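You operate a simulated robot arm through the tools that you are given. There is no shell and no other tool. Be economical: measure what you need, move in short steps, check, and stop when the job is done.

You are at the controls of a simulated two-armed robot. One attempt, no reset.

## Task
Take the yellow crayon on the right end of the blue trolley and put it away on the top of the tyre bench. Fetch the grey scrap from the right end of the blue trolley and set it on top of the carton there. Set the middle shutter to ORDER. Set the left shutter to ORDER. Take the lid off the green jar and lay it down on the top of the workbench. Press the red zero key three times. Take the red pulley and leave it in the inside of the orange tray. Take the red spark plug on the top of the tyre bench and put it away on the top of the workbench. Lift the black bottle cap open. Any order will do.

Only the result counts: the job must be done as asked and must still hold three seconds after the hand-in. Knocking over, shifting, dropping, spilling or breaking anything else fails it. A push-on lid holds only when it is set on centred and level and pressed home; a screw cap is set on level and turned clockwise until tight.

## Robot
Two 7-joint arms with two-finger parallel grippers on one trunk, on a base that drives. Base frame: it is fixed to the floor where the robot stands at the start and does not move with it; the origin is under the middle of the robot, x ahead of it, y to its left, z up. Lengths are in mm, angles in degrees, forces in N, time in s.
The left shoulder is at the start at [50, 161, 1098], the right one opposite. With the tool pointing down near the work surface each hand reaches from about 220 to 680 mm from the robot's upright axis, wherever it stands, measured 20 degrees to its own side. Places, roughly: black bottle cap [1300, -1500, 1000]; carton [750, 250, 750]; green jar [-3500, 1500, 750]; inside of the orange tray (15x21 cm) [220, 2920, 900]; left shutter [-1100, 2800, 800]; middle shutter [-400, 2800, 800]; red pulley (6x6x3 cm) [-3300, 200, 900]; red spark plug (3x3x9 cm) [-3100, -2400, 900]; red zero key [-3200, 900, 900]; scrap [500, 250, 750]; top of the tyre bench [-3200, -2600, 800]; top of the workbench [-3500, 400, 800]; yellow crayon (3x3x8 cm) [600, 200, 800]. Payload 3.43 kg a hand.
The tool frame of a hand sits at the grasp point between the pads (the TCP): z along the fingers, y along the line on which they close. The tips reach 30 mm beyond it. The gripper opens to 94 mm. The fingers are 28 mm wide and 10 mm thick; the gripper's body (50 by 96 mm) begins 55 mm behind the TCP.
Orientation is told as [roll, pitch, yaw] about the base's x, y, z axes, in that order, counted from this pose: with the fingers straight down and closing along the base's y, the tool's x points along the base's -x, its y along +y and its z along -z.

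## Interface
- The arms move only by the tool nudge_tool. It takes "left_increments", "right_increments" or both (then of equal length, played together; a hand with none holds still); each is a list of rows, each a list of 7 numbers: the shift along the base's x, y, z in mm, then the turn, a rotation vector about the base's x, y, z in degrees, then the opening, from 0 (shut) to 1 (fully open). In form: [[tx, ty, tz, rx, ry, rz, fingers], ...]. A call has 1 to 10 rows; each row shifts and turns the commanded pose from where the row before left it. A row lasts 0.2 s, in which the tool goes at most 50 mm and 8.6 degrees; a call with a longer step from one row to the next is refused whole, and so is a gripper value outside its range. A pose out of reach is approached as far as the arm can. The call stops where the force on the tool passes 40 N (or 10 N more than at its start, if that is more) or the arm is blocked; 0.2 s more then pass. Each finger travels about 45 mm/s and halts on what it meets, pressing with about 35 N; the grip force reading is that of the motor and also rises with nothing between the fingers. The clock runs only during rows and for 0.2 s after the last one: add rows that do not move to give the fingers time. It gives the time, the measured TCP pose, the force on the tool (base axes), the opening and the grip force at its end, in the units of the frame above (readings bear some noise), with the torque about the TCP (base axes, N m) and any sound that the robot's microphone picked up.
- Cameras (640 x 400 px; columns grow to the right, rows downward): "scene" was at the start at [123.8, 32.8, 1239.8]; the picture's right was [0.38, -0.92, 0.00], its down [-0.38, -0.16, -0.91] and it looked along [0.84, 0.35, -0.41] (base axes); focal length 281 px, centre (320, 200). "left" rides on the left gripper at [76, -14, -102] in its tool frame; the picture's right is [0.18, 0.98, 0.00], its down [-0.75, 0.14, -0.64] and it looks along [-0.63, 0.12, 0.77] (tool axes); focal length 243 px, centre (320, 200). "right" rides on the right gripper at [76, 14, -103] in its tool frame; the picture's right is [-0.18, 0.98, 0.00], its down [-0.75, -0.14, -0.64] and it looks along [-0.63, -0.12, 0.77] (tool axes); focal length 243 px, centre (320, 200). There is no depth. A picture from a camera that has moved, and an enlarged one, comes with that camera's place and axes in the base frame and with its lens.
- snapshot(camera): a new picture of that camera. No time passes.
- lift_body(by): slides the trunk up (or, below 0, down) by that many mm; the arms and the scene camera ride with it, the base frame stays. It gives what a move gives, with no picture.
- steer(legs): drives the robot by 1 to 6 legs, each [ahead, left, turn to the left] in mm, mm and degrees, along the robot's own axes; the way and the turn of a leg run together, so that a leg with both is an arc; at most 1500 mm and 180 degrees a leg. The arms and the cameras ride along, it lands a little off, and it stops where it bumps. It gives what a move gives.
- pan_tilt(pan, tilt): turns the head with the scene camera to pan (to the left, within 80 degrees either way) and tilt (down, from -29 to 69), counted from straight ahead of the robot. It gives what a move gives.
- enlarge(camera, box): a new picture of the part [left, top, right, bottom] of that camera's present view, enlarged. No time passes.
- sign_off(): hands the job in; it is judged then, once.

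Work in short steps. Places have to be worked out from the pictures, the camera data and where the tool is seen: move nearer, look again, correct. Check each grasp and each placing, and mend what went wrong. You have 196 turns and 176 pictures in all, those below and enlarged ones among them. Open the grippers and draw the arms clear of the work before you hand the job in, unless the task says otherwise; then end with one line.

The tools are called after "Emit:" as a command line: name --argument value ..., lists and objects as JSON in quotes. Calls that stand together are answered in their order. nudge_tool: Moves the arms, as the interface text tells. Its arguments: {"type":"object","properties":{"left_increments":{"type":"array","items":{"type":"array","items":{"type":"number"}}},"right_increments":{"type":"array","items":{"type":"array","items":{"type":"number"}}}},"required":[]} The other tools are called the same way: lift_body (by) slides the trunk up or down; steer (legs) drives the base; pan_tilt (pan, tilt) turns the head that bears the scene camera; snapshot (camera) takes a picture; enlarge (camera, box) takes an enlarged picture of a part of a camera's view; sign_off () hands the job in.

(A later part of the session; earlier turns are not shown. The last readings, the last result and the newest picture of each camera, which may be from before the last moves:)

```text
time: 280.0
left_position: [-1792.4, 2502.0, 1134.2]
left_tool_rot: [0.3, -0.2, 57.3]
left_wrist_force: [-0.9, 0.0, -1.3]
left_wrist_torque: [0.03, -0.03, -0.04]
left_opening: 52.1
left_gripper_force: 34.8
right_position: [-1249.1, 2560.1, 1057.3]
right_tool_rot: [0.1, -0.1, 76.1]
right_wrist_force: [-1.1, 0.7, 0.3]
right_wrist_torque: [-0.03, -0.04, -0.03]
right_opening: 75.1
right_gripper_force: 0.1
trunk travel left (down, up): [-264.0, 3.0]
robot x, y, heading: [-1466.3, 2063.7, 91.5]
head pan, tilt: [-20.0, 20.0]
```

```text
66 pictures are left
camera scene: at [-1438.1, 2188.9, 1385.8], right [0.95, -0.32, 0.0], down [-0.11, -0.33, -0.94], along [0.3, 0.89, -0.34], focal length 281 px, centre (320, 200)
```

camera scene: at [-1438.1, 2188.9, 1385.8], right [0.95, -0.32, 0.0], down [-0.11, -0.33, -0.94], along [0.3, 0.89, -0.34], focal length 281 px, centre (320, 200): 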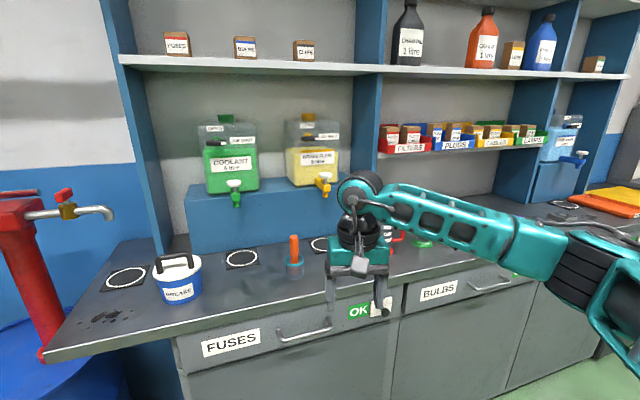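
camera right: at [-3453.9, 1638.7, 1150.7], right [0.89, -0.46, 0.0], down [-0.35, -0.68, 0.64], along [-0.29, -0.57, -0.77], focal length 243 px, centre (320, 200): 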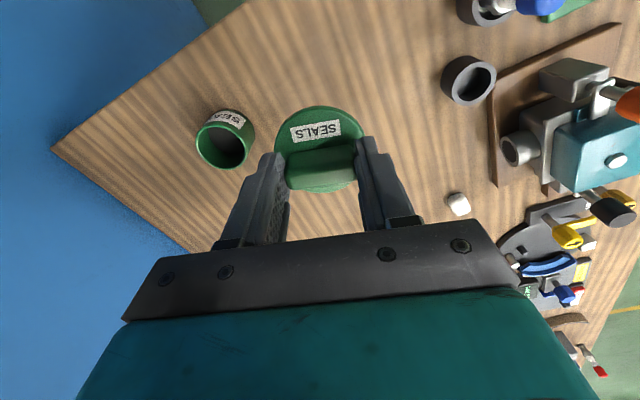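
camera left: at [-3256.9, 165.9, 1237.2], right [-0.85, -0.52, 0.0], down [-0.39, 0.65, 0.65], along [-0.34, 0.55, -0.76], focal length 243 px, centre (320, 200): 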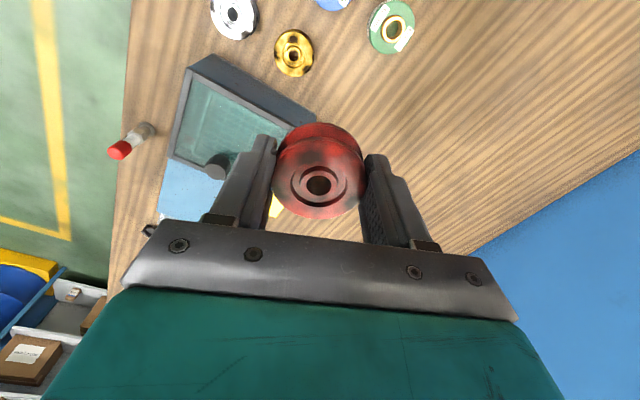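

The shutters are on the drawer fronts (OK flags). Pull the right hand back out of view and look closer.

Emit:
nudge_tool --right_increments '[[25, -35, 20, 0, 0, 0, 0.8], [25, -35, 20, 0, 0, 0, 0.8], [25, -35, 20, 0, 0, 0, 0.8], [25, -35, 0, 0, 0, 0, 0.8]]'

Emit:
snapshot --camera "scene"

```text
time: 281.0
left_position: [-1792.2, 2500.9, 1135.2]
left_tool_rot: [0.2, -0.4, 57.5]
left_wrist_force: [0.6, -0.2, -1.1]
left_wrist_torque: [0.01, 0.02, 0.03]
left_opening: 51.9
left_gripper_force: 35.3
right_position: [-1144.7, 2419.4, 1116.9]
right_tool_rot: [0.2, -0.1, 76.1]
right_wrist_force: [-0.3, 0.5, 0.4]
right_wrist_torque: [0.01, -0.03, -0.01]
right_opening: 75.1
right_gripper_force: 0.0
trunk travel left (down, up): [-264.0, 3.0]
robot x, y, heading: [-1468.2, 2063.3, 91.6]
head pan, tilt: [-20.0, 20.0]
```

```text
65 pictures are left
camera scene: at [-1437.5, 2187.9, 1386.0], right [0.95, -0.32, 0.0], down [-0.11, -0.32, -0.94], along [0.3, 0.89, -0.34], focal length 281 px, centre (320, 200)
```

scene: 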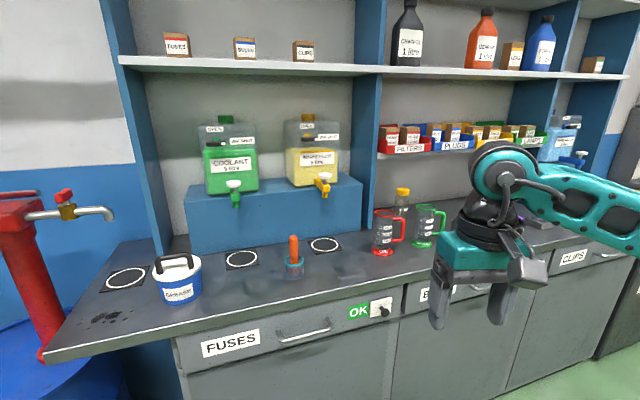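

Emit:
enlarge --camera "scene" --box '[330, 280, 430, 340]'

```text
6.40 times, centred on (380, 310) of scene
camera zoom: at [-1437.5, 2187.9, 1386.0], right [0.95, -0.32, 0.0], down [-0.11, -0.32, -0.94], along [0.3, 0.89, -0.34], focal length 1796 px, centre (-64, -504)
```

zoom: 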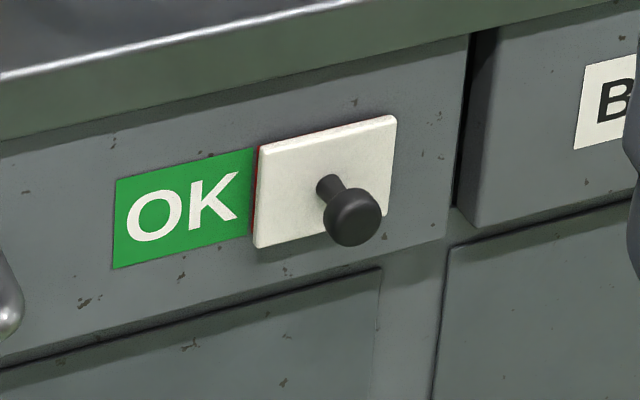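

Shutter: white plate with a black knob, to be slid left over "OK" to reveal ORDER. Draw the left hand in, move the robot to (-1310,2290), and lower the trunk.

Emit:
nudge_tool --left_increments '[[0, -40, 0, 0, 0, 0, 0.45], [0, -40, 0, 0, 0, 0, 0.45], [0, -40, 0, 0, 0, 0, 0.45], [0, -40, 0, 0, 0, 0, 0.45]]' --right_increments '[[0, 0, 0, 0, 0, 5, 0.6], [0, 0, 0, 0, 0, 5, 0.6], [0, 0, 0, 0, 0, 4, 0.6], [0, 0, 0, 0, 0, 0, 0.6]]'

Emit:
steer --legs '[[220, -155, -1.5]]'

Emit:
lift_body --by -130

Emit:
pan_tilt --pan -15 --tilt 38

Emit:
snapshot --camera "scene"

Emit:
snapshot --camera "right"

```text
time: 282.0
left_position: [-1793.2, 2340.3, 1134.0]
left_tool_rot: [0.4, -0.3, 57.5]
left_wrist_force: [-0.4, -0.3, -0.1]
left_wrist_torque: [0.01, -0.02, 0.0]
left_opening: 52.0
left_gripper_force: 35.4
right_position: [-1147.5, 2419.2, 1118.0]
right_tool_rot: [0.2, -0.2, 90.3]
right_wrist_force: [0.0, -0.4, 1.4]
right_wrist_torque: [0.01, -0.02, 0.01]
right_opening: 56.6
right_gripper_force: 0.0
trunk travel left (down, up): [-264.0, 3.0]
robot x, y, heading: [-1465.0, 2064.8, 91.5]
head pan, tilt: [-20.0, 20.0]
```

```text
time: 284.0
left_position: [-1632.0, 2568.6, 1134.7]
left_tool_rot: [0.3, -0.3, 55.8]
left_wrist_force: [-0.5, 0.2, -0.2]
left_wrist_torque: [0.0, 0.02, 0.03]
left_opening: 52.2
left_gripper_force: 35.0
right_position: [-984.7, 2628.2, 1117.8]
right_tool_rot: [0.2, -0.1, 88.3]
right_wrist_force: [0.5, 0.2, 0.4]
right_wrist_torque: [-0.03, 0.02, -0.01]
right_opening: 56.5
right_gripper_force: 0.0
trunk travel left (down, up): [-264.0, 3.0]
robot x, y, heading: [-1315.9, 2276.0, 89.7]
head pan, tilt: [-20.0, 20.0]
```

```text
time: 285.6
left_position: [-1632.2, 2567.8, 1004.8]
left_tool_rot: [0.3, -0.4, 55.8]
left_wrist_force: [0.2, -1.3, 0.4]
left_wrist_torque: [-0.03, -0.01, -0.02]
left_opening: 52.1
left_gripper_force: 35.1
right_position: [-986.1, 2627.8, 987.4]
right_tool_rot: [0.1, 0.0, 88.4]
right_wrist_force: [0.1, 0.2, -1.1]
right_wrist_torque: [0.0, -0.03, 0.04]
right_opening: 56.2
right_gripper_force: 0.1
trunk travel left (down, up): [-134.0, 133.0]
robot x, y, heading: [-1311.5, 2278.8, 89.7]
head pan, tilt: [-20.0, 20.0]
```

```text
time: 286.4
left_position: [-1632.1, 2567.2, 1005.3]
left_tool_rot: [0.2, -0.3, 55.9]
left_wrist_force: [0.7, 0.0, -0.4]
left_wrist_torque: [0.03, -0.01, 0.02]
left_opening: 51.8
left_gripper_force: 34.8
right_position: [-985.3, 2628.1, 988.4]
right_tool_rot: [0.2, -0.1, 88.4]
right_wrist_force: [0.9, -0.3, -0.2]
right_wrist_torque: [-0.01, -0.01, 0.01]
right_opening: 56.4
right_gripper_force: 0.1
trunk travel left (down, up): [-134.0, 133.0]
robot x, y, heading: [-1310.5, 2279.0, 89.9]
head pan, tilt: [-15.0, 38.0]
```

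```text
63 pictures are left
camera scene: at [-1291.8, 2401.0, 1227.5], right [0.96, -0.26, 0.0], down [-0.16, -0.59, -0.79], along [0.21, 0.76, -0.62], focal length 281 px, centre (320, 200)
```

scene: 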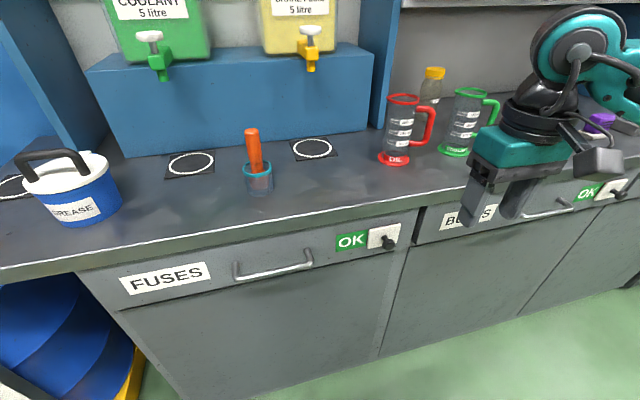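

```text
62 pictures are left
camera right: at [-1000.7, 2551.6, 1090.8], right [-0.98, 0.21, 0.0], down [0.16, 0.75, 0.64], along [0.13, 0.63, -0.77], focal length 243 px, centre (320, 200)
```

right: 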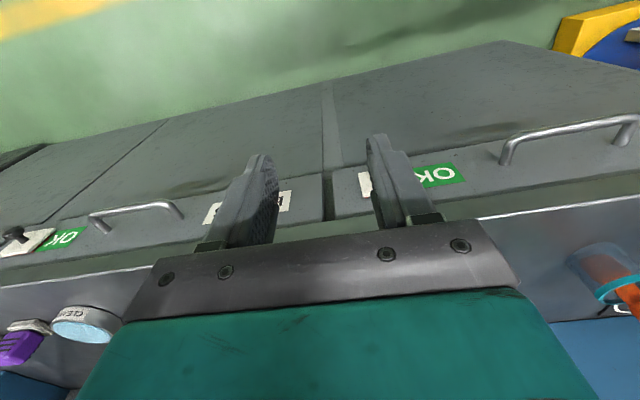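

Knob ≈ (-1064,2731,823). Move the right hand above it (TCP z≈905), fingers straddling in x, and check.

Emit:
nudge_tool --right_increments '[[-26, 15, -15, 0, 0, 0, 0.6], [-26, 25, -15, 0, 0, 0, 0.6], [-27, 28, -25, 0, 0, 0, 0.6], [0, 27, -28, 0, 0, 0, 0.6]]'

Emit:
snapshot --camera "right"

Emit:
enlarge --camera "scene" --box '[320, 170, 450, 270]'

```text
time: 287.4
left_position: [-1632.9, 2568.4, 1004.2]
left_tool_rot: [0.3, -0.4, 55.8]
left_wrist_force: [-0.8, 0.1, -0.6]
left_wrist_torque: [-0.02, -0.02, -0.01]
left_opening: 52.0
left_gripper_force: 34.9
right_position: [-1064.8, 2724.1, 906.0]
right_tool_rot: [0.2, -0.1, 88.5]
right_wrist_force: [0.5, 0.3, 0.1]
right_wrist_torque: [-0.01, 0.0, 0.04]
right_opening: 56.6
right_gripper_force: 0.0
trunk travel left (down, up): [-134.0, 133.0]
robot x, y, heading: [-1312.2, 2279.1, 89.8]
head pan, tilt: [-15.0, 38.0]
```

```text
61 pictures are left
camera right: at [-1080.7, 2647.9, 1008.6], right [-0.98, 0.21, 0.0], down [0.16, 0.75, 0.64], along [0.13, 0.63, -0.77], focal length 243 px, centre (320, 200)
```

right: 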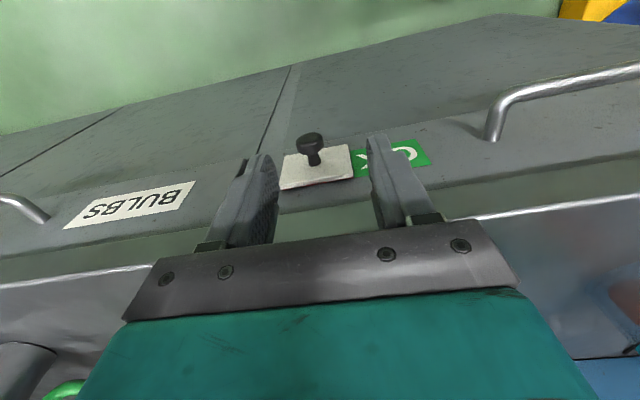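

```text
4.00 times, centred on (385, 220) of scene
camera zoom: at [-1291.8, 2401.2, 1227.4], right [0.96, -0.26, 0.0], down [-0.16, -0.59, -0.79], along [0.21, 0.76, -0.62], focal length 1123 px, centre (60, 120)
```

zoom: 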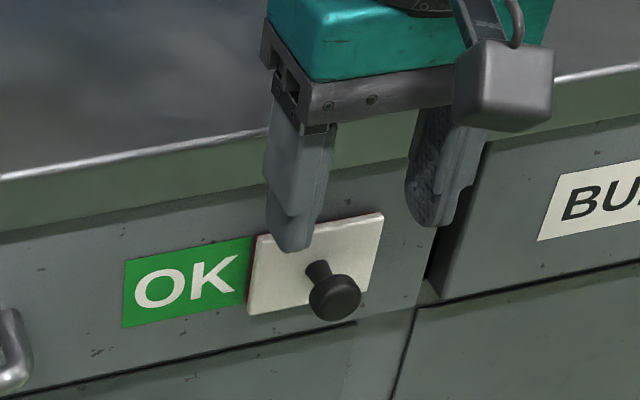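

Refined knob head: (-1051,2746,802). Shift to (-1051,2740), descend to TCP≈825 with fingers straddling.

Emit:
nudge_tool --right_increments '[[14, 16, -20, 0, 0, 1, 0.6], [0, 0, -30, 0, 0, 0, 0.6], [0, 0, -30, 0, 0, 0, 0.6]]'

Emit:
snapshot --camera "right"

Emit:
enlarge --camera "scene" --box '[320, 170, 450, 270]'

```text
time: 288.3
left_position: [-1632.8, 2566.5, 1004.9]
left_tool_rot: [0.2, -0.3, 55.8]
left_wrist_force: [0.5, -0.5, -1.1]
left_wrist_torque: [-0.03, 0.0, -0.01]
left_opening: 52.2
left_gripper_force: 34.9
right_position: [-1052.7, 2745.1, 838.2]
right_tool_rot: [0.5, -2.2, 89.2]
right_wrist_force: [-2.5, -3.9, 19.4]
right_wrist_torque: [0.79, -0.49, 0.01]
right_opening: 56.6
right_gripper_force: 0.0
trunk travel left (down, up): [-134.0, 133.0]
robot x, y, heading: [-1312.4, 2280.8, 89.6]
head pan, tilt: [-15.0, 38.0]
stopped in row 3 (right hand): the force on the tool passed its limit at 46 N (the readings are from after the stop); the commanded pose is now the measured one
```

```text
59 pictures are left
camera right: at [-1065.7, 2664.2, 939.2], right [-0.98, 0.2, 0.02], down [0.16, 0.73, 0.67], along [0.12, 0.66, -0.74], focal length 243 px, centre (320, 200)
```

right: 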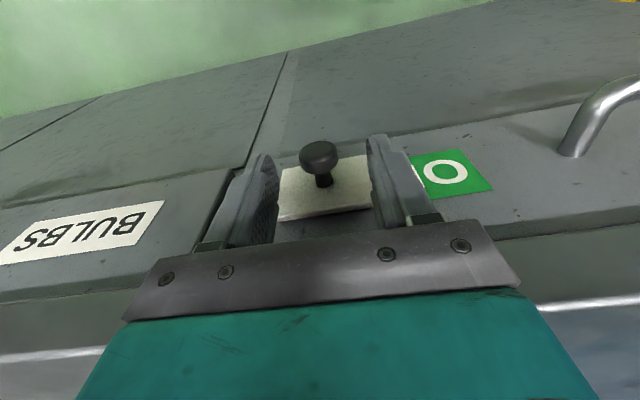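

```text
4.00 times, centred on (385, 220) of scene
camera zoom: at [-1292.5, 2398.7, 1227.9], right [0.96, -0.26, 0.0], down [-0.16, -0.59, -0.79], along [0.21, 0.76, -0.61], focal length 1123 px, centre (60, 120)
```

zoom: 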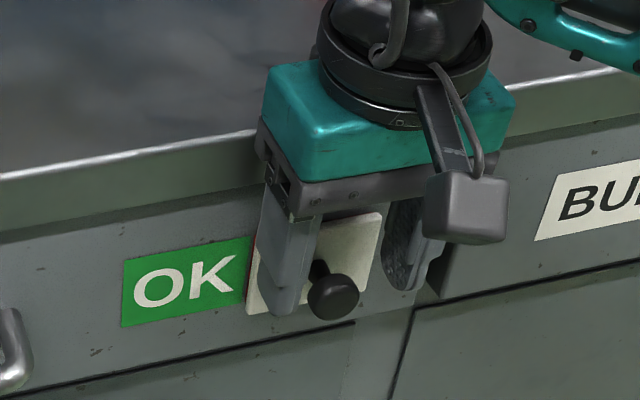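

The hand's body rested on the counter edge. Back off, tilt the fingers forward by 24° so they reach the knob below the lip.

Emit:
nudge_tool --right_increments '[[0, -8, 6, 0, 0, 0, 0.6], [0, -14, 6, 0, 0, 0, 0.6], [0, 0, 0, 8, 0, 0, 0.6], [0, 2, -8, 8, 0, 0, 0.6], [0, 5, -10, 8, 0, 0, 0.6], [0, 6, -8, 0, 0, 0, 0.6]]'

Emit:
enlarge --camera "scene" --box '[320, 170, 450, 270]'

Emit:
snapshot --camera "right"

```text
time: 289.7
left_position: [-1632.1, 2566.7, 1004.6]
left_tool_rot: [0.3, -0.3, 55.8]
left_wrist_force: [0.1, -0.8, -1.4]
left_wrist_torque: [-0.01, -0.02, 0.0]
left_opening: 51.8
left_gripper_force: 34.8
right_position: [-1051.4, 2735.2, 818.9]
right_tool_rot: [0.8, -25.7, 89.1]
right_wrist_force: [-0.2, 0.2, -0.3]
right_wrist_torque: [0.0, 0.02, -0.01]
right_opening: 56.1
right_gripper_force: 0.2
trunk travel left (down, up): [-134.0, 133.0]
robot x, y, heading: [-1312.0, 2282.6, 90.0]
head pan, tilt: [-15.0, 38.0]
```

```text
4.00 times, centred on (385, 220) of scene
camera zoom: at [-1291.7, 2400.8, 1227.4], right [0.96, -0.26, 0.0], down [-0.16, -0.59, -0.79], along [0.21, 0.76, -0.62], focal length 1123 px, centre (60, 120)
```

zoom: 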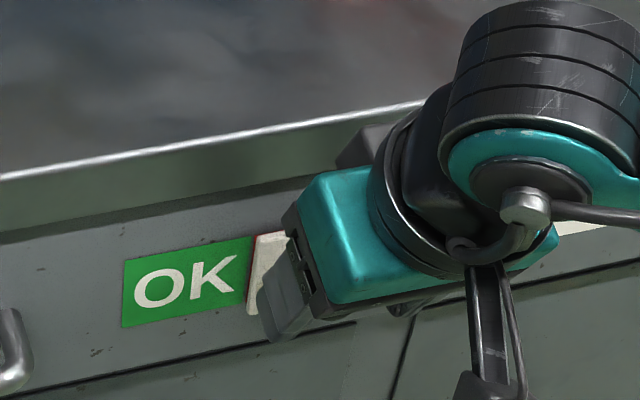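

```text
56 pictures are left
camera right: at [-1065.7, 2622.5, 880.5], right [-0.98, 0.18, 0.09], down [0.16, 0.4, 0.9], along [0.12, 0.9, -0.42], focal length 243 px, centre (320, 200)
```

right: 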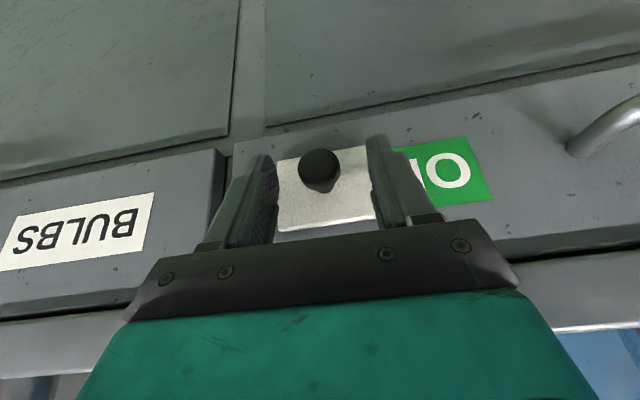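

Knob sits between the fingertips. Advance 5 mm and close on it.

Emit:
nudge_tool --right_increments '[[0, 5, -1, 0, 0, 0, 0.6], [0, 0, 0, 0, 0, 0, 0.1], [0, 0, 0, 0, 0, 0, 0.1], [0, 0, 0, 0, 0, 0, 0.1]]'

Emit:
snapshot --camera "right"

```text
time: 290.7
left_position: [-1632.2, 2568.7, 1005.0]
left_tool_rot: [0.3, -0.2, 55.8]
left_wrist_force: [-0.2, 0.1, -0.7]
left_wrist_torque: [-0.04, 0.01, -0.01]
left_opening: 51.9
left_gripper_force: 35.0
right_position: [-1050.0, 2740.4, 818.1]
right_tool_rot: [0.8, -25.5, 89.2]
right_wrist_force: [-0.8, -0.9, -1.3]
right_wrist_torque: [0.06, 0.0, 0.03]
right_opening: 25.0
right_gripper_force: 35.4
trunk travel left (down, up): [-134.0, 133.0]
robot x, y, heading: [-1311.0, 2280.7, 89.7]
head pan, tilt: [-15.0, 38.0]
```

```text
55 pictures are left
camera right: at [-1065.6, 2627.3, 879.3], right [-0.98, 0.18, 0.09], down [0.16, 0.4, 0.9], along [0.12, 0.9, -0.42], focal length 243 px, centre (320, 200)
```

right: 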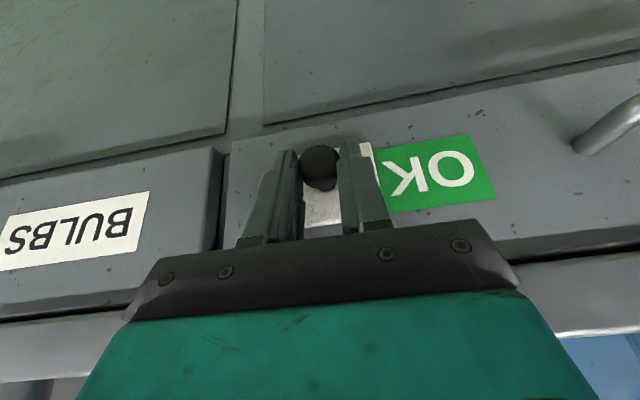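

Knob gripped (25 mm). Slide it toward −x (left).

Emit:
nudge_tool --right_increments '[[-6, 0, 0, 0, 0, 0, 0.1], [-8, 0, 0, 0, 0, 0, 0.1], [-8, 0, 0, 0, 0, 0, 0.1], [-8, 0, 0, 0, 0, 0, 0.1], [-8, 0, 0, 0, 0, 0, 0.1], [-8, 0, 0, 0, 0, 0, 0.1], [-8, 0, 0, 0, 0, 0, 0.1], [-8, 0, 0, 0, 0, 0, 0.1]]'

Emit:
snapshot --camera "right"

```text
time: 292.5
left_position: [-1631.7, 2566.7, 1004.2]
left_tool_rot: [0.4, -0.2, 55.7]
left_wrist_force: [0.0, -0.6, -0.1]
left_wrist_torque: [0.04, -0.01, -0.01]
left_opening: 51.9
left_gripper_force: 35.1
right_position: [-1113.2, 2740.4, 817.8]
right_tool_rot: [0.7, -25.6, 89.2]
right_wrist_force: [-0.9, -1.2, 2.0]
right_wrist_torque: [-0.59, 0.0, -0.01]
right_opening: 24.7
right_gripper_force: 45.6
trunk travel left (down, up): [-134.0, 133.0]
robot x, y, heading: [-1315.5, 2279.3, 90.0]
head pan, tilt: [-15.0, 38.0]
```

```text
54 pictures are left
camera right: at [-1127.8, 2626.9, 879.3], right [-0.98, 0.18, 0.09], down [0.16, 0.4, 0.9], along [0.12, 0.9, -0.42], focal length 243 px, centre (320, 200)
```

right: 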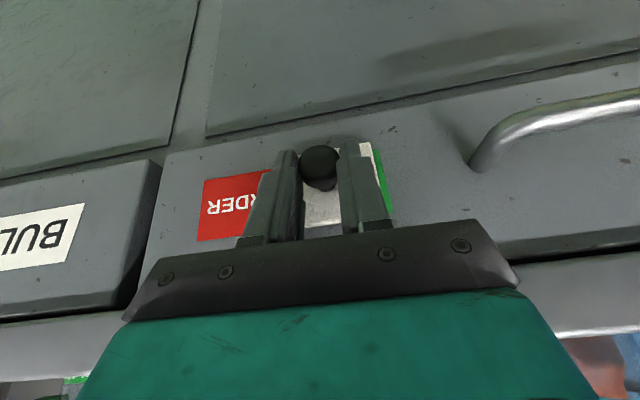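

ORDER is showing, with a sliver of green left. Slide a bit more to the stop.

Emit:
nudge_tool --right_increments '[[-4, 0, 0, 0, 0, 0, 0.1], [-4, 0, 0, 0, 0, 0, 0.1], [-4, 0, 0, 0, 0, 0, 0.1], [-4, 0, 0, 0, 0, 0, 0.1]]'

Emit:
snapshot --camera "right"

```text
time: 293.5
left_position: [-1629.2, 2567.2, 1005.3]
left_tool_rot: [0.4, -0.3, 55.7]
left_wrist_force: [-0.7, -0.9, -0.2]
left_wrist_torque: [0.02, 0.0, 0.02]
left_opening: 51.7
left_gripper_force: 34.9
right_position: [-1121.7, 2740.8, 818.9]
right_tool_rot: [0.1, -25.6, 88.6]
right_wrist_force: [31.1, -3.0, 7.9]
right_wrist_torque: [-0.46, -0.56, -0.33]
right_opening: 24.7
right_gripper_force: 44.8
trunk travel left (down, up): [-134.0, 133.0]
robot x, y, heading: [-1313.6, 2279.8, 89.7]
head pan, tilt: [-15.0, 38.0]
```

```text
53 pictures are left
camera right: at [-1137.8, 2627.6, 879.0], right [-0.98, 0.19, 0.08], down [0.15, 0.4, 0.9], along [0.14, 0.9, -0.42], focal length 243 px, centre (320, 200)
```

right: 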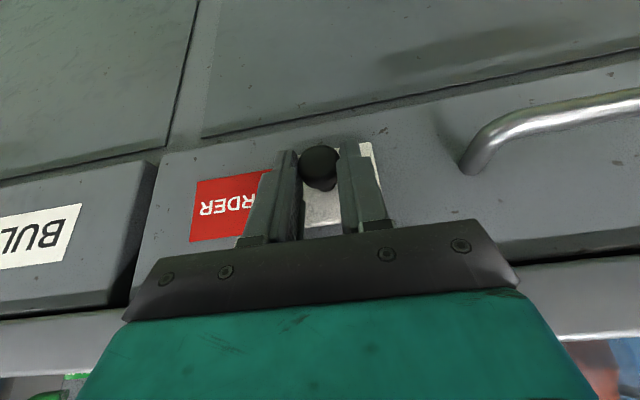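

At the stop; ORDER fully shown. Release, back off, and strafe right ~608 mm to the middle shutter (knob est. x≈-443).

Emit:
nudge_tool --right_increments '[[2, 0, 0, 0, 0, 0, 0.6], [0, 0, 0, 0, 0, 0, 0.6], [0, 0, 0, 0, 0, 0, 0.6], [0, -40, 0, 0, 0, 0, 0.6], [20, -45, 0, 0, 0, 0, 0.6], [25, -30, 0, 0, 0, 0, 0.6], [25, 0, 0, 0, 0, 0, 0.6]]'

Emit:
enlarge --camera "scene" --box '[300, 200, 460, 300]'

Emit:
steer --legs '[[0, -608, 0]]'

Emit:
snapshot --camera "right"

Emit:
snapshot --camera "scene"

```text
time: 295.1
left_position: [-1631.7, 2567.9, 1004.2]
left_tool_rot: [0.3, -0.3, 55.8]
left_wrist_force: [0.9, 0.6, -0.4]
left_wrist_torque: [0.02, -0.02, 0.03]
left_opening: 51.8
left_gripper_force: 35.1
right_position: [-1057.0, 2623.2, 817.7]
right_tool_rot: [0.7, -25.7, 89.2]
right_wrist_force: [1.0, 0.7, 0.6]
right_wrist_torque: [0.03, 0.02, 0.02]
right_opening: 56.6
right_gripper_force: 0.0
trunk travel left (down, up): [-134.0, 133.0]
robot x, y, heading: [-1313.8, 2279.9, 89.8]
head pan, tilt: [-15.0, 38.0]
```

```text
4.00 times, centred on (380, 250) of scene
camera zoom: at [-1291.6, 2400.7, 1227.4], right [0.96, -0.26, 0.0], down [-0.16, -0.59, -0.79], along [0.21, 0.76, -0.62], focal length 1123 px, centre (80, 0)
```

zoom: 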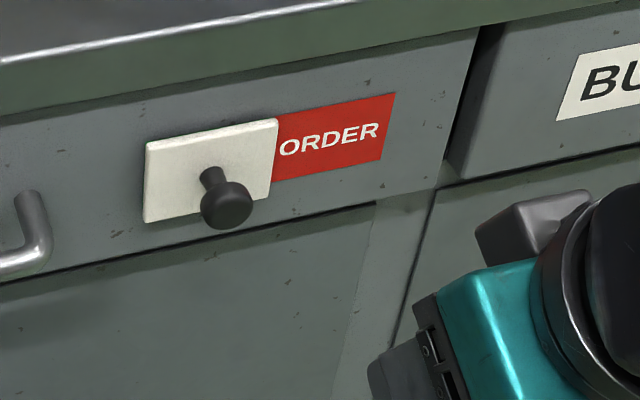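

```text
time: 301.0
left_position: [-1016.4, 2566.7, 1004.4]
left_tool_rot: [0.3, -0.3, 55.6]
left_wrist_force: [-0.1, 1.2, -1.1]
left_wrist_torque: [-0.03, 0.0, -0.01]
left_opening: 51.8
left_gripper_force: 34.7
right_position: [-440.8, 2621.2, 816.6]
right_tool_rot: [0.8, -25.5, 88.8]
right_wrist_force: [0.2, -0.2, -0.2]
right_wrist_torque: [0.0, 0.02, -0.03]
right_opening: 56.3
right_gripper_force: 0.0
trunk travel left (down, up): [-134.0, 133.0]
robot x, y, heading: [-700.6, 2275.4, 89.7]
head pan, tilt: [-15.0, 38.0]
```

```text
51 pictures are left
camera right: at [-455.3, 2507.2, 877.7], right [-0.98, 0.18, 0.09], down [0.16, 0.4, 0.9], along [0.12, 0.9, -0.42], focal length 243 px, centre (320, 200)
```

right: 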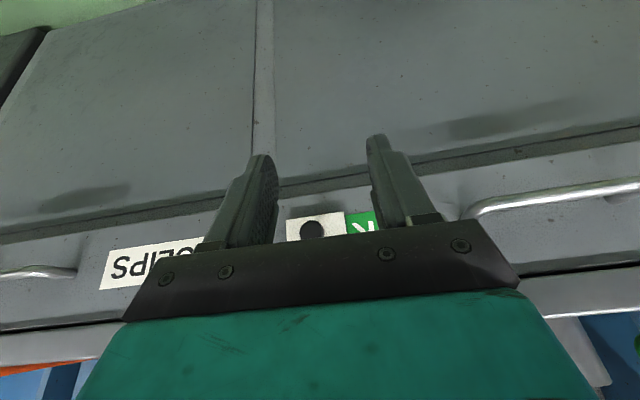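

```text
50 pictures are left
camera scene: at [-676.5, 2397.8, 1227.4], right [0.96, -0.26, 0.0], down [-0.16, -0.59, -0.79], along [0.21, 0.76, -0.62], focal length 281 px, centre (320, 200)
```

scene: 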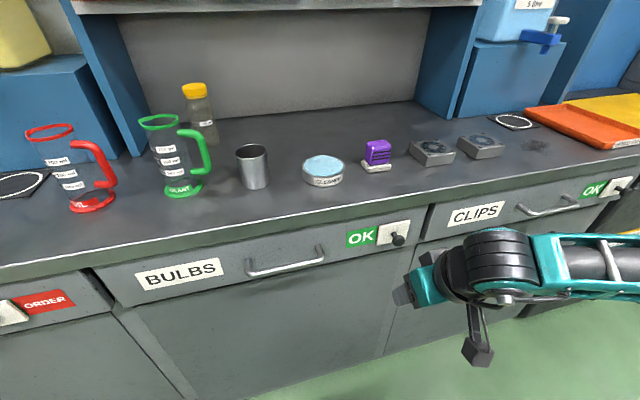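

Middle (BULBS) knob ≈ (-412,2748,801). Shift +29 and advance to straddle the knob.

Emit:
nudge_tool --right_increments '[[29, 10, 1, 0, 0, 0, 0.6], [0, 35, 0, 0, 0, 0, 0.6], [0, 35, 0, 0, 0, 0, 0.6], [0, 20, 0, 0, 0, 0, 0.6]]'

Emit:
snapshot --camera "right"

```text
time: 302.0
left_position: [-1016.0, 2566.0, 1005.4]
left_tool_rot: [0.3, -0.3, 55.7]
left_wrist_force: [-0.2, 0.3, 0.3]
left_wrist_torque: [-0.02, -0.02, -0.04]
left_opening: 51.9
left_gripper_force: 35.0
right_position: [-411.4, 2720.7, 818.8]
right_tool_rot: [0.7, -25.4, 88.9]
right_wrist_force: [0.6, 0.1, -0.3]
right_wrist_torque: [-0.01, -0.01, -0.01]
right_opening: 56.4
right_gripper_force: 0.0
trunk travel left (down, up): [-134.0, 133.0]
robot x, y, heading: [-699.8, 2280.0, 89.8]
head pan, tilt: [-15.0, 38.0]
```

```text
49 pictures are left
camera right: at [-425.6, 2608.0, 879.6], right [-0.98, 0.18, 0.09], down [0.16, 0.4, 0.9], along [0.12, 0.9, -0.42], focal length 243 px, centre (320, 200)
```

right: 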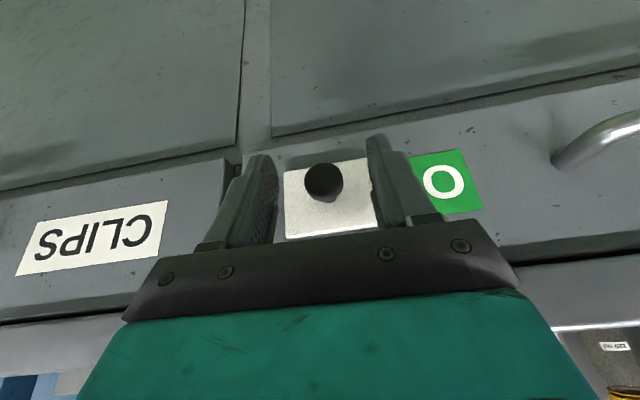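

Aligned. Advance 19 mm and close on the knob.

Emit:
nudge_tool --right_increments '[[-2, 19, -1, 0, 0, 0, 0.6], [0, 0, 0, 0, 0, 0, 0.1], [0, 0, 0, 0, 0, 0, 0.1], [0, 0, 0, 0, 0, 0, 0.1]]'

Emit:
nudge_tool --right_increments '[[-6, 0, 0, 0, 0, 0, 0.1], [-8, 0, 0, 0, 0, 0, 0.1], [-8, 0, 0, 0, 0, 0, 0.1], [-8, 0, 0, 0, 0, 0, 0.1], [-8, 0, 0, 0, 0, 0, 0.1], [-8, 0, 0, 0, 0, 0, 0.1], [-8, 0, 0, 0, 0, 0, 0.1], [-8, 0, 0, 0, 0, 0, 0.1]]'

Emit:
nudge_tool --right_increments '[[-4, 0, 0, 0, 0, 0, 0.1], [-4, 0, 0, 0, 0, 0, 0.1], [-4, 0, 0, 0, 0, 0, 0.1], [-4, 0, 0, 0, 0, 0, 0.1]]'

Emit:
snapshot --camera "right"

```text
time: 303.0
left_position: [-1017.6, 2565.8, 1004.2]
left_tool_rot: [0.3, -0.3, 55.7]
left_wrist_force: [-0.3, 0.1, -1.3]
left_wrist_torque: [0.0, 0.0, -0.01]
left_opening: 51.8
left_gripper_force: 34.8
right_position: [-414.2, 2738.9, 817.9]
right_tool_rot: [0.8, -25.6, 88.9]
right_wrist_force: [-0.4, -0.3, 0.1]
right_wrist_torque: [-0.08, -0.01, -0.02]
right_opening: 24.8
right_gripper_force: 35.4
trunk travel left (down, up): [-134.0, 133.0]
robot x, y, heading: [-698.3, 2279.9, 89.7]
head pan, tilt: [-15.0, 38.0]
```

```text
time: 304.8
left_position: [-1016.2, 2565.8, 1004.9]
left_tool_rot: [0.3, -0.4, 55.7]
left_wrist_force: [-0.3, -0.1, -0.4]
left_wrist_torque: [0.02, -0.01, 0.01]
left_opening: 52.1
left_gripper_force: 35.7
right_position: [-476.2, 2738.9, 817.9]
right_tool_rot: [0.8, -25.6, 88.9]
right_wrist_force: [0.7, 0.4, 5.7]
right_wrist_torque: [0.44, -0.02, -0.02]
right_opening: 24.9
right_gripper_force: 45.0
trunk travel left (down, up): [-134.0, 133.0]
robot x, y, heading: [-699.9, 2280.3, 89.6]
head pan, tilt: [-15.0, 38.0]
```

```text
time: 305.8
left_position: [-1015.8, 2564.5, 1003.5]
left_tool_rot: [0.3, -0.4, 55.7]
left_wrist_force: [0.2, -0.2, 0.0]
left_wrist_torque: [0.0, 0.01, -0.01]
left_opening: 51.3
left_gripper_force: 34.3
right_position: [-481.3, 2739.9, 817.4]
right_tool_rot: [-0.6, -25.7, 88.4]
right_wrist_force: [6.5, -7.0, 6.9]
right_wrist_torque: [-0.04, -0.38, -0.22]
right_opening: 24.8
right_gripper_force: 45.1
trunk travel left (down, up): [-134.0, 133.0]
robot x, y, heading: [-697.1, 2276.9, 89.5]
head pan, tilt: [-15.0, 38.0]
stopped in row 4 (right hand): the force on the tool passed its limit at 41 N (the readings are from after the stop); the commanded pose is now the measured one
```

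```text
48 pictures are left
camera right: at [-499.0, 2627.2, 877.5], right [-0.98, 0.2, 0.07], down [0.15, 0.4, 0.91], along [0.15, 0.9, -0.42], focal length 243 px, centre (320, 200)
```

right: 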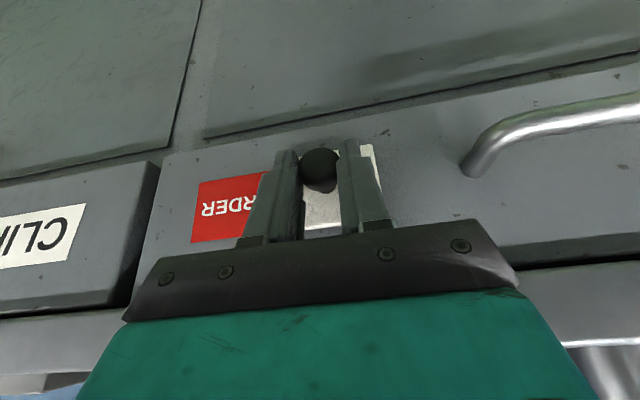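

Middle shutter shows ORDER at its stop. Release, back away, un-tilt the hand, then look toward the orange tray.

Emit:
nudge_tool --right_increments '[[2, 0, 0, 0, 0, 0, 0.6], [0, 0, 0, 0, 0, 0, 0.6], [0, 0, 0, 0, 0, 0, 0.6], [0, -40, 0, 0, 0, 0, 0.6], [0, -45, 0, 0, 0, 0, 0.6], [0, -45, 20, -8, 0, 0, 0.6], [0, -40, 25, -8, 0, 0, 0.6], [0, -40, 25, -8, 0, 0, 0.6]]'

Emit:
pan_tilt --pan -40 --tilt 20

Emit:
snapshot --camera "scene"

```text
time: 307.6
left_position: [-1015.3, 2566.0, 1004.7]
left_tool_rot: [0.2, -0.2, 55.7]
left_wrist_force: [-0.4, 0.0, -0.5]
left_wrist_torque: [0.0, 0.02, -0.01]
left_opening: 51.8
left_gripper_force: 35.1
right_position: [-481.1, 2549.4, 883.5]
right_tool_rot: [-1.0, -1.4, 88.6]
right_wrist_force: [0.4, -0.4, -0.8]
right_wrist_torque: [-0.05, -0.02, -0.02]
right_opening: 56.3
right_gripper_force: 0.1
right hand out of reach, approached as far as the arm can: row 8
trunk travel left (down, up): [-134.0, 133.0]
robot x, y, heading: [-698.0, 2274.7, 89.7]
head pan, tilt: [-15.0, 38.0]
```

```text
time: 308.5
left_position: [-1015.7, 2566.6, 1003.9]
left_tool_rot: [0.3, -0.2, 55.6]
left_wrist_force: [0.0, -0.6, 0.3]
left_wrist_torque: [0.01, -0.02, 0.02]
left_opening: 51.8
left_gripper_force: 35.2
right_position: [-480.6, 2551.3, 884.8]
right_tool_rot: [-1.0, -1.5, 88.7]
right_wrist_force: [0.8, 0.4, 0.4]
right_wrist_torque: [0.0, -0.01, 0.0]
right_opening: 56.5
right_gripper_force: 0.0
trunk travel left (down, up): [-134.0, 133.0]
robot x, y, heading: [-699.7, 2274.9, 89.8]
head pan, tilt: [-40.0, 20.0]
```

```text
47 pictures are left
camera scene: at [-638.5, 2385.4, 1255.8], right [0.76, -0.65, 0.0], down [-0.22, -0.26, -0.94], along [0.61, 0.72, -0.34], focal length 281 px, centre (320, 200)
```

scene: 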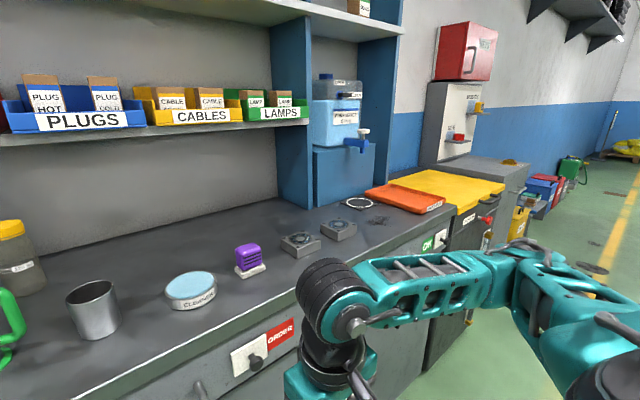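

ORDER confirmed. Raise the trunk and move right toward the orange tray, staying a bit back from the counter.

Emit:
lift_body --by 110

Emit:
steer --legs '[[-80, 0, 0], [0, -1150, 0]]'

Emit:
pan_tilt --pan 18 --tilt 32

Emit:
snapshot --camera "scene"

```text
time: 309.9
left_position: [-1016.0, 2565.6, 1115.1]
left_tool_rot: [0.4, -0.3, 55.6]
left_wrist_force: [-0.1, 0.3, -1.3]
left_wrist_torque: [0.01, 0.01, 0.02]
left_opening: 51.9
left_gripper_force: 35.1
right_position: [-481.8, 2552.1, 994.0]
right_tool_rot: [-0.9, -1.4, 88.6]
right_wrist_force: [0.5, -0.2, 0.2]
right_wrist_torque: [-0.01, 0.0, -0.04]
right_opening: 56.5
right_gripper_force: 0.0
trunk travel left (down, up): [-244.0, 23.0]
robot x, y, heading: [-700.1, 2275.1, 89.6]
head pan, tilt: [-40.0, 20.0]
```

```text
time: 321.0
left_position: [147.7, 2474.0, 1114.6]
left_tool_rot: [0.2, -0.3, 55.1]
left_wrist_force: [0.4, 0.3, -1.0]
left_wrist_torque: [-0.03, -0.01, 0.03]
left_opening: 51.9
left_gripper_force: 34.9
right_position: [682.5, 2454.6, 994.0]
right_tool_rot: [-0.9, -1.5, 88.1]
right_wrist_force: [0.8, 0.2, 0.3]
right_wrist_torque: [0.02, 0.03, 0.01]
right_opening: 56.3
right_gripper_force: 0.0
trunk travel left (down, up): [-244.0, 23.0]
robot x, y, heading: [467.6, 2185.1, 88.9]
head pan, tilt: [-40.0, 20.0]
```

```text
time: 322.3
left_position: [148.2, 2474.8, 1114.8]
left_tool_rot: [0.4, -0.3, 55.0]
left_wrist_force: [-0.5, -0.1, 0.4]
left_wrist_torque: [0.0, -0.05, -0.01]
left_opening: 52.1
left_gripper_force: 34.9
right_position: [680.8, 2454.3, 994.6]
right_tool_rot: [-0.9, -1.5, 88.1]
right_wrist_force: [0.5, -0.4, 0.7]
right_wrist_torque: [0.0, 0.04, -0.01]
right_opening: 56.4
right_gripper_force: 0.0
trunk travel left (down, up): [-244.0, 23.0]
robot x, y, heading: [466.9, 2183.0, 89.3]
head pan, tilt: [18.0, 32.0]
```

```text
46 pictures are left
camera scene: at [436.0, 2305.2, 1346.6], right [0.96, 0.29, 0.0], down [0.16, -0.51, -0.85], along [-0.25, 0.81, -0.53], focal length 281 px, centre (320, 200)
```

scene: 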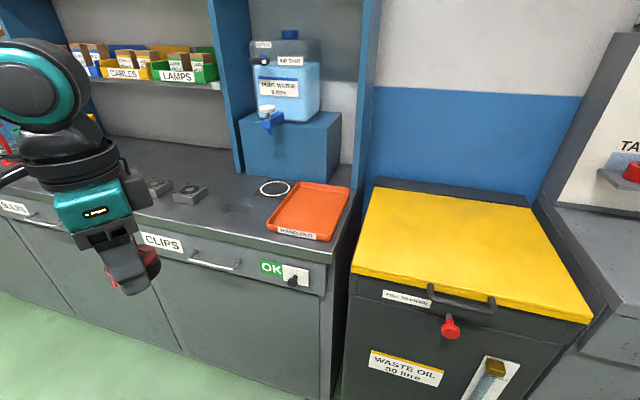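

Orange tray centre ≈ (212,2927). Drive ahead ~235 and then position the left hand over it.

Emit:
steer --legs '[[235, 0, 0]]'

Emit:
snapshot --camera "scene"

Emit:
snapshot --camera "left"

```text
time: 324.1
left_position: [153.0, 2708.9, 1114.8]
left_tool_rot: [0.2, -0.3, 54.9]
left_wrist_force: [0.1, 0.6, -0.6]
left_wrist_torque: [0.0, -0.01, 0.02]
left_opening: 51.8
left_gripper_force: 35.4
right_position: [687.5, 2687.2, 994.3]
right_tool_rot: [-0.9, -1.4, 87.9]
right_wrist_force: [-0.1, 0.0, 0.1]
right_wrist_torque: [0.02, 0.0, -0.01]
right_opening: 56.3
right_gripper_force: 0.0
trunk travel left (down, up): [-244.0, 23.0]
robot x, y, heading: [469.2, 2418.5, 89.0]
head pan, tilt: [18.0, 32.0]
```

```text
45 pictures are left
camera scene: at [440.6, 2539.4, 1346.5], right [0.96, 0.29, 0.0], down [0.15, -0.51, -0.85], along [-0.25, 0.81, -0.53], focal length 281 px, centre (320, 200)
```

scene: 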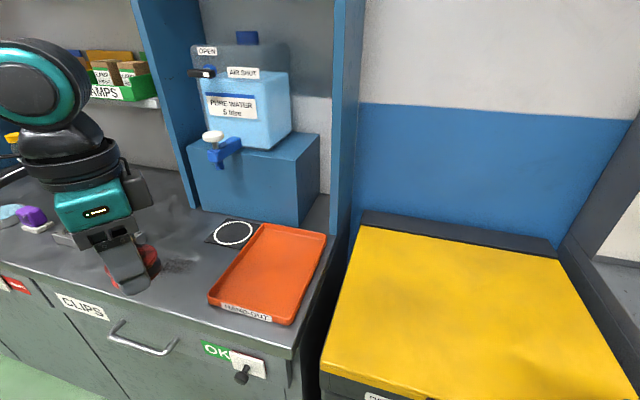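

```text
44 pictures are left
camera left: at [121.1, 2637.6, 1216.8], right [-0.91, 0.41, 0.0], down [0.32, 0.69, 0.65], along [0.27, 0.59, -0.76], focal length 243 px, centre (320, 200)
```

left: 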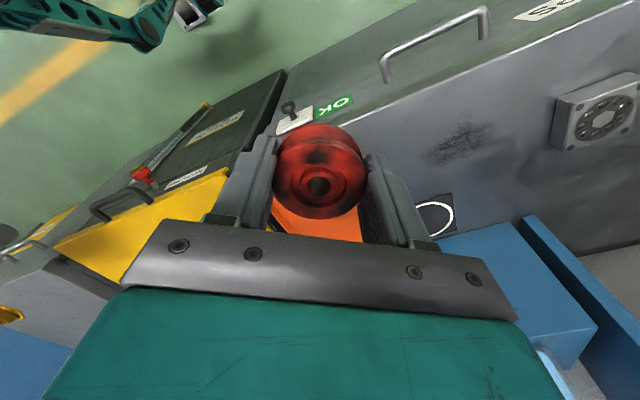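

Tray centre (215,2918). Move the left hand over it and descend to ~z 985.

Emit:
nudge_tool --left_increments '[[12, 40, 0, 0, 0, 0, 0.45], [12, 40, -10, 0, 0, 0, 0.45], [12, 40, -20, 0, 0, 0, 0.45], [12, 40, -25, 0, 0, 0, 0.45], [12, 38, -35, 0, 0, 0, 0.45], [0, 0, -40, 0, 0, 0, 0.45]]'

Emit:
snapshot --camera "left"

Emit:
enlarge --camera "scene" --box '[180, 190, 360, 340]'

```text
refused: row 5 steps farther than a row can; nothing moved
```

```text
43 pictures are left
camera left: at [121.1, 2637.6, 1216.8], right [-0.91, 0.41, 0.0], down [0.32, 0.69, 0.65], along [0.27, 0.59, -0.76], focal length 243 px, centre (320, 200)
```

left: 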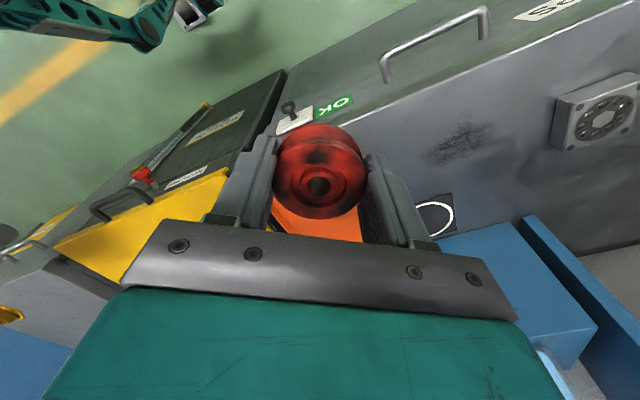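

```text
2.67 times, centred on (270, 265) of scene
camera zoom: at [440.6, 2539.4, 1346.5], right [0.96, 0.29, 0.0], down [0.15, -0.51, -0.85], along [-0.25, 0.81, -0.53], focal length 748 px, centre (453, 27)
```

zoom: 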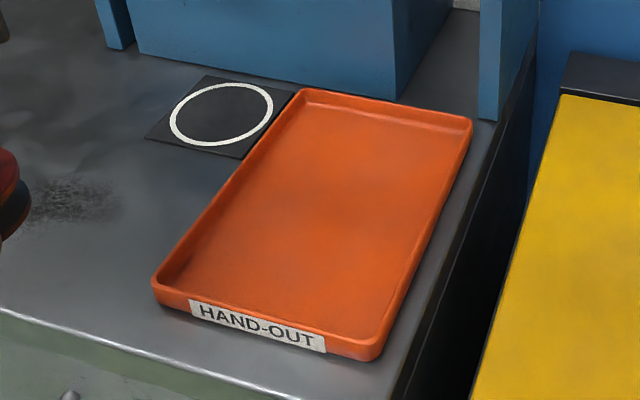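

A row was too long; retry with shorter steps.

Emit:
nudge_tool --left_increments '[[12, 40, 0, 0, 0, 0, 0.45], [12, 40, -10, 0, 0, 0, 0.45], [12, 40, -15, 0, 0, 0, 0.45], [12, 40, -20, 0, 0, 0, 0.45], [12, 38, -25, 0, 0, 0, 0.45], [0, 0, -40, 0, 0, 0, 0.45]]'

Emit:
snapshot --camera "left"

Emit:
enlarge --camera "scene" --box '[180, 190, 360, 340]'

```text
time: 325.5
left_position: [214.1, 2905.8, 1004.2]
left_tool_rot: [0.4, -0.4, 54.8]
left_wrist_force: [-0.3, 0.8, -0.1]
left_wrist_torque: [-0.01, 0.0, 0.03]
left_opening: 52.0
left_gripper_force: 34.8
right_position: [686.5, 2686.7, 994.5]
right_tool_rot: [-0.8, -1.5, 87.9]
right_wrist_force: [-1.3, 0.6, 0.1]
right_wrist_torque: [-0.01, 0.04, 0.01]
right_opening: 56.6
right_gripper_force: 0.0
trunk travel left (down, up): [-244.0, 23.0]
robot x, y, heading: [467.7, 2415.8, 89.1]
head pan, tilt: [18.0, 32.0]
```

```text
41 pictures are left
camera left: at [180.4, 2833.9, 1106.7], right [-0.91, 0.41, 0.0], down [0.32, 0.69, 0.65], along [0.27, 0.59, -0.76], focal length 243 px, centre (320, 200)
```

left: 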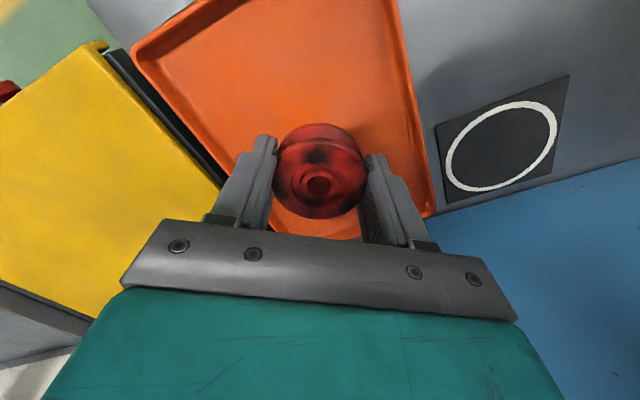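

```text
2.67 times, centred on (270, 265) of scene
camera zoom: at [440.2, 2538.9, 1346.6], right [0.96, 0.29, 0.0], down [0.15, -0.51, -0.85], along [-0.25, 0.81, -0.53], focal length 748 px, centre (453, 27)
```

zoom: 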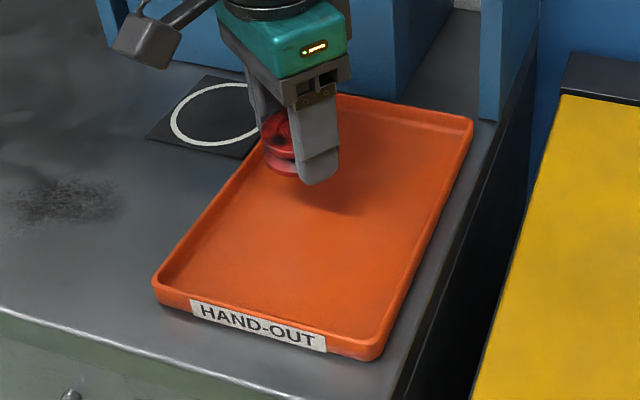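

Over the tray. Descend toward its floor.

Emit:
nudge_tool --left_increments '[[0, 0, -30, 0, 0, 0, 0.45], [0, 0, -15, 0, 0, 0, 0.45], [0, 0, -8, 0, 0, 0, 0.45], [0, 0, -4, 0, 0, 0, 0.45], [0, 0, -3, 0, 0, 0, 0.45]]'

```text
time: 326.7
left_position: [214.0, 2905.6, 943.7]
left_tool_rot: [0.4, -0.5, 54.7]
left_wrist_force: [0.0, 0.4, -1.0]
left_wrist_torque: [-0.02, 0.0, 0.01]
left_opening: 51.8
left_gripper_force: 35.3
right_position: [687.4, 2686.3, 994.0]
right_tool_rot: [-0.9, -1.6, 88.0]
right_wrist_force: [-0.1, -0.3, -0.9]
right_wrist_torque: [0.02, 0.0, 0.0]
right_opening: 56.5
right_gripper_force: 0.1
trunk travel left (down, up): [-244.0, 23.0]
robot x, y, heading: [469.8, 2412.5, 88.9]
head pan, tilt: [18.0, 32.0]
```

Emit:
nudge_tool --left_increments '[[0, 0, -3, 0, 0, 0, 0.45], [0, 0, -2, 0, 0, 0, 0.45], [0, 0, -2, 0, 0, 0, 0.45], [0, 0, -2, 0, 0, 0, 0.45], [0, 0, -2, 0, 0, 0, 0.45], [0, 0, -2, 0, 0, 0, 0.45]]'

Emit:
enlarge --camera "scene" --box '[200, 190, 330, 310]'

```text
time: 328.1
left_position: [213.4, 2905.4, 935.5]
left_tool_rot: [0.5, -0.6, 55.0]
left_wrist_force: [-6.5, -5.8, 31.1]
left_wrist_torque: [-1.07, -0.34, -0.43]
left_opening: 51.7
left_gripper_force: 35.1
right_position: [686.7, 2685.1, 995.6]
right_tool_rot: [-0.9, -1.6, 87.9]
right_wrist_force: [0.1, -0.5, -0.3]
right_wrist_torque: [-0.02, -0.02, -0.02]
right_opening: 56.3
right_gripper_force: 0.0
trunk travel left (down, up): [-244.0, 23.0]
robot x, y, heading: [468.9, 2416.6, 89.0]
head pan, tilt: [18.0, 32.0]
```

```text
3.33 times, centred on (265, 250) of scene
camera zoom: at [441.0, 2535.7, 1347.5], right [0.96, 0.29, 0.0], down [0.15, -0.5, -0.85], along [-0.25, 0.81, -0.53], focal length 936 px, centre (503, 33)
```

zoom: 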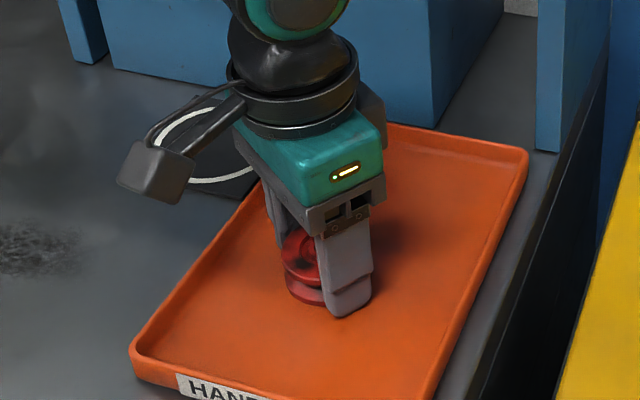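

Pulley rests on the tray floor. Ease up 2 mm, open, rise and check.

Emit:
nudge_tool --left_increments '[[0, 0, 2, 0, 0, 0, 0.45], [0, 0, 0, 0, 0, 0, 0.85], [0, 0, 0, 0, 0, 0, 0.85], [0, 0, 0, 0, 0, 0, 0.85], [0, 0, 30, 0, 0, 0, 0.85], [0, 0, 45, 0, 0, 0, 0.85], [0, 0, 45, 0, 0, 0, 0.85], [0, -35, 30, 0, 0, 0, 1], [0, -45, 10, 0, 0, 0, 1], [0, -45, 0, 0, 0, 0, 1]]' --right_increments '[[0, 0, 0, 0, 0, 0, 0.6], [0, 0, 0, 0, 0, 0, 0.6], [0, 0, 0, 0, 0, 0, 0.6], [0, 0, 0, 0, 0, 0, 0.6], [0, 0, 30, 0, 0, 0, 0.6], [0, 0, 30, 0, 0, 0, 0.6], [0, 0, 0, 0, 0, 0, 0.6], [0, 0, 0, 0, 0, 0, 1], [0, 0, 0, 0, 0, 0, 1], [0, 0, 0, 0, 0, 0, 1]]'

Emit:
snapshot --camera "scene"

```text
time: 330.3
left_position: [212.8, 2782.5, 1093.7]
left_tool_rot: [0.2, -0.4, 54.8]
left_wrist_force: [0.2, -0.6, 1.2]
left_wrist_torque: [-0.01, -0.01, 0.01]
left_opening: 94.0
left_gripper_force: 0.0
right_position: [685.0, 2687.1, 1053.2]
right_tool_rot: [-0.8, -1.5, 87.9]
right_wrist_force: [-0.3, -0.4, -0.1]
right_wrist_torque: [-0.03, 0.0, -0.02]
right_opening: 93.8
right_gripper_force: 0.1
trunk travel left (down, up): [-244.0, 23.0]
robot x, y, heading: [466.5, 2416.2, 88.8]
head pan, tilt: [18.0, 32.0]
```

```text
38 pictures are left
camera scene: at [440.4, 2537.9, 1346.7], right [0.96, 0.29, 0.0], down [0.15, -0.51, -0.85], along [-0.25, 0.81, -0.53], focal length 281 px, centre (320, 200)
```

scene: 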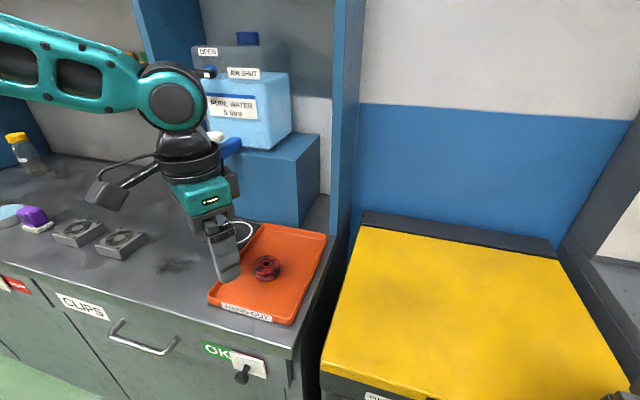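

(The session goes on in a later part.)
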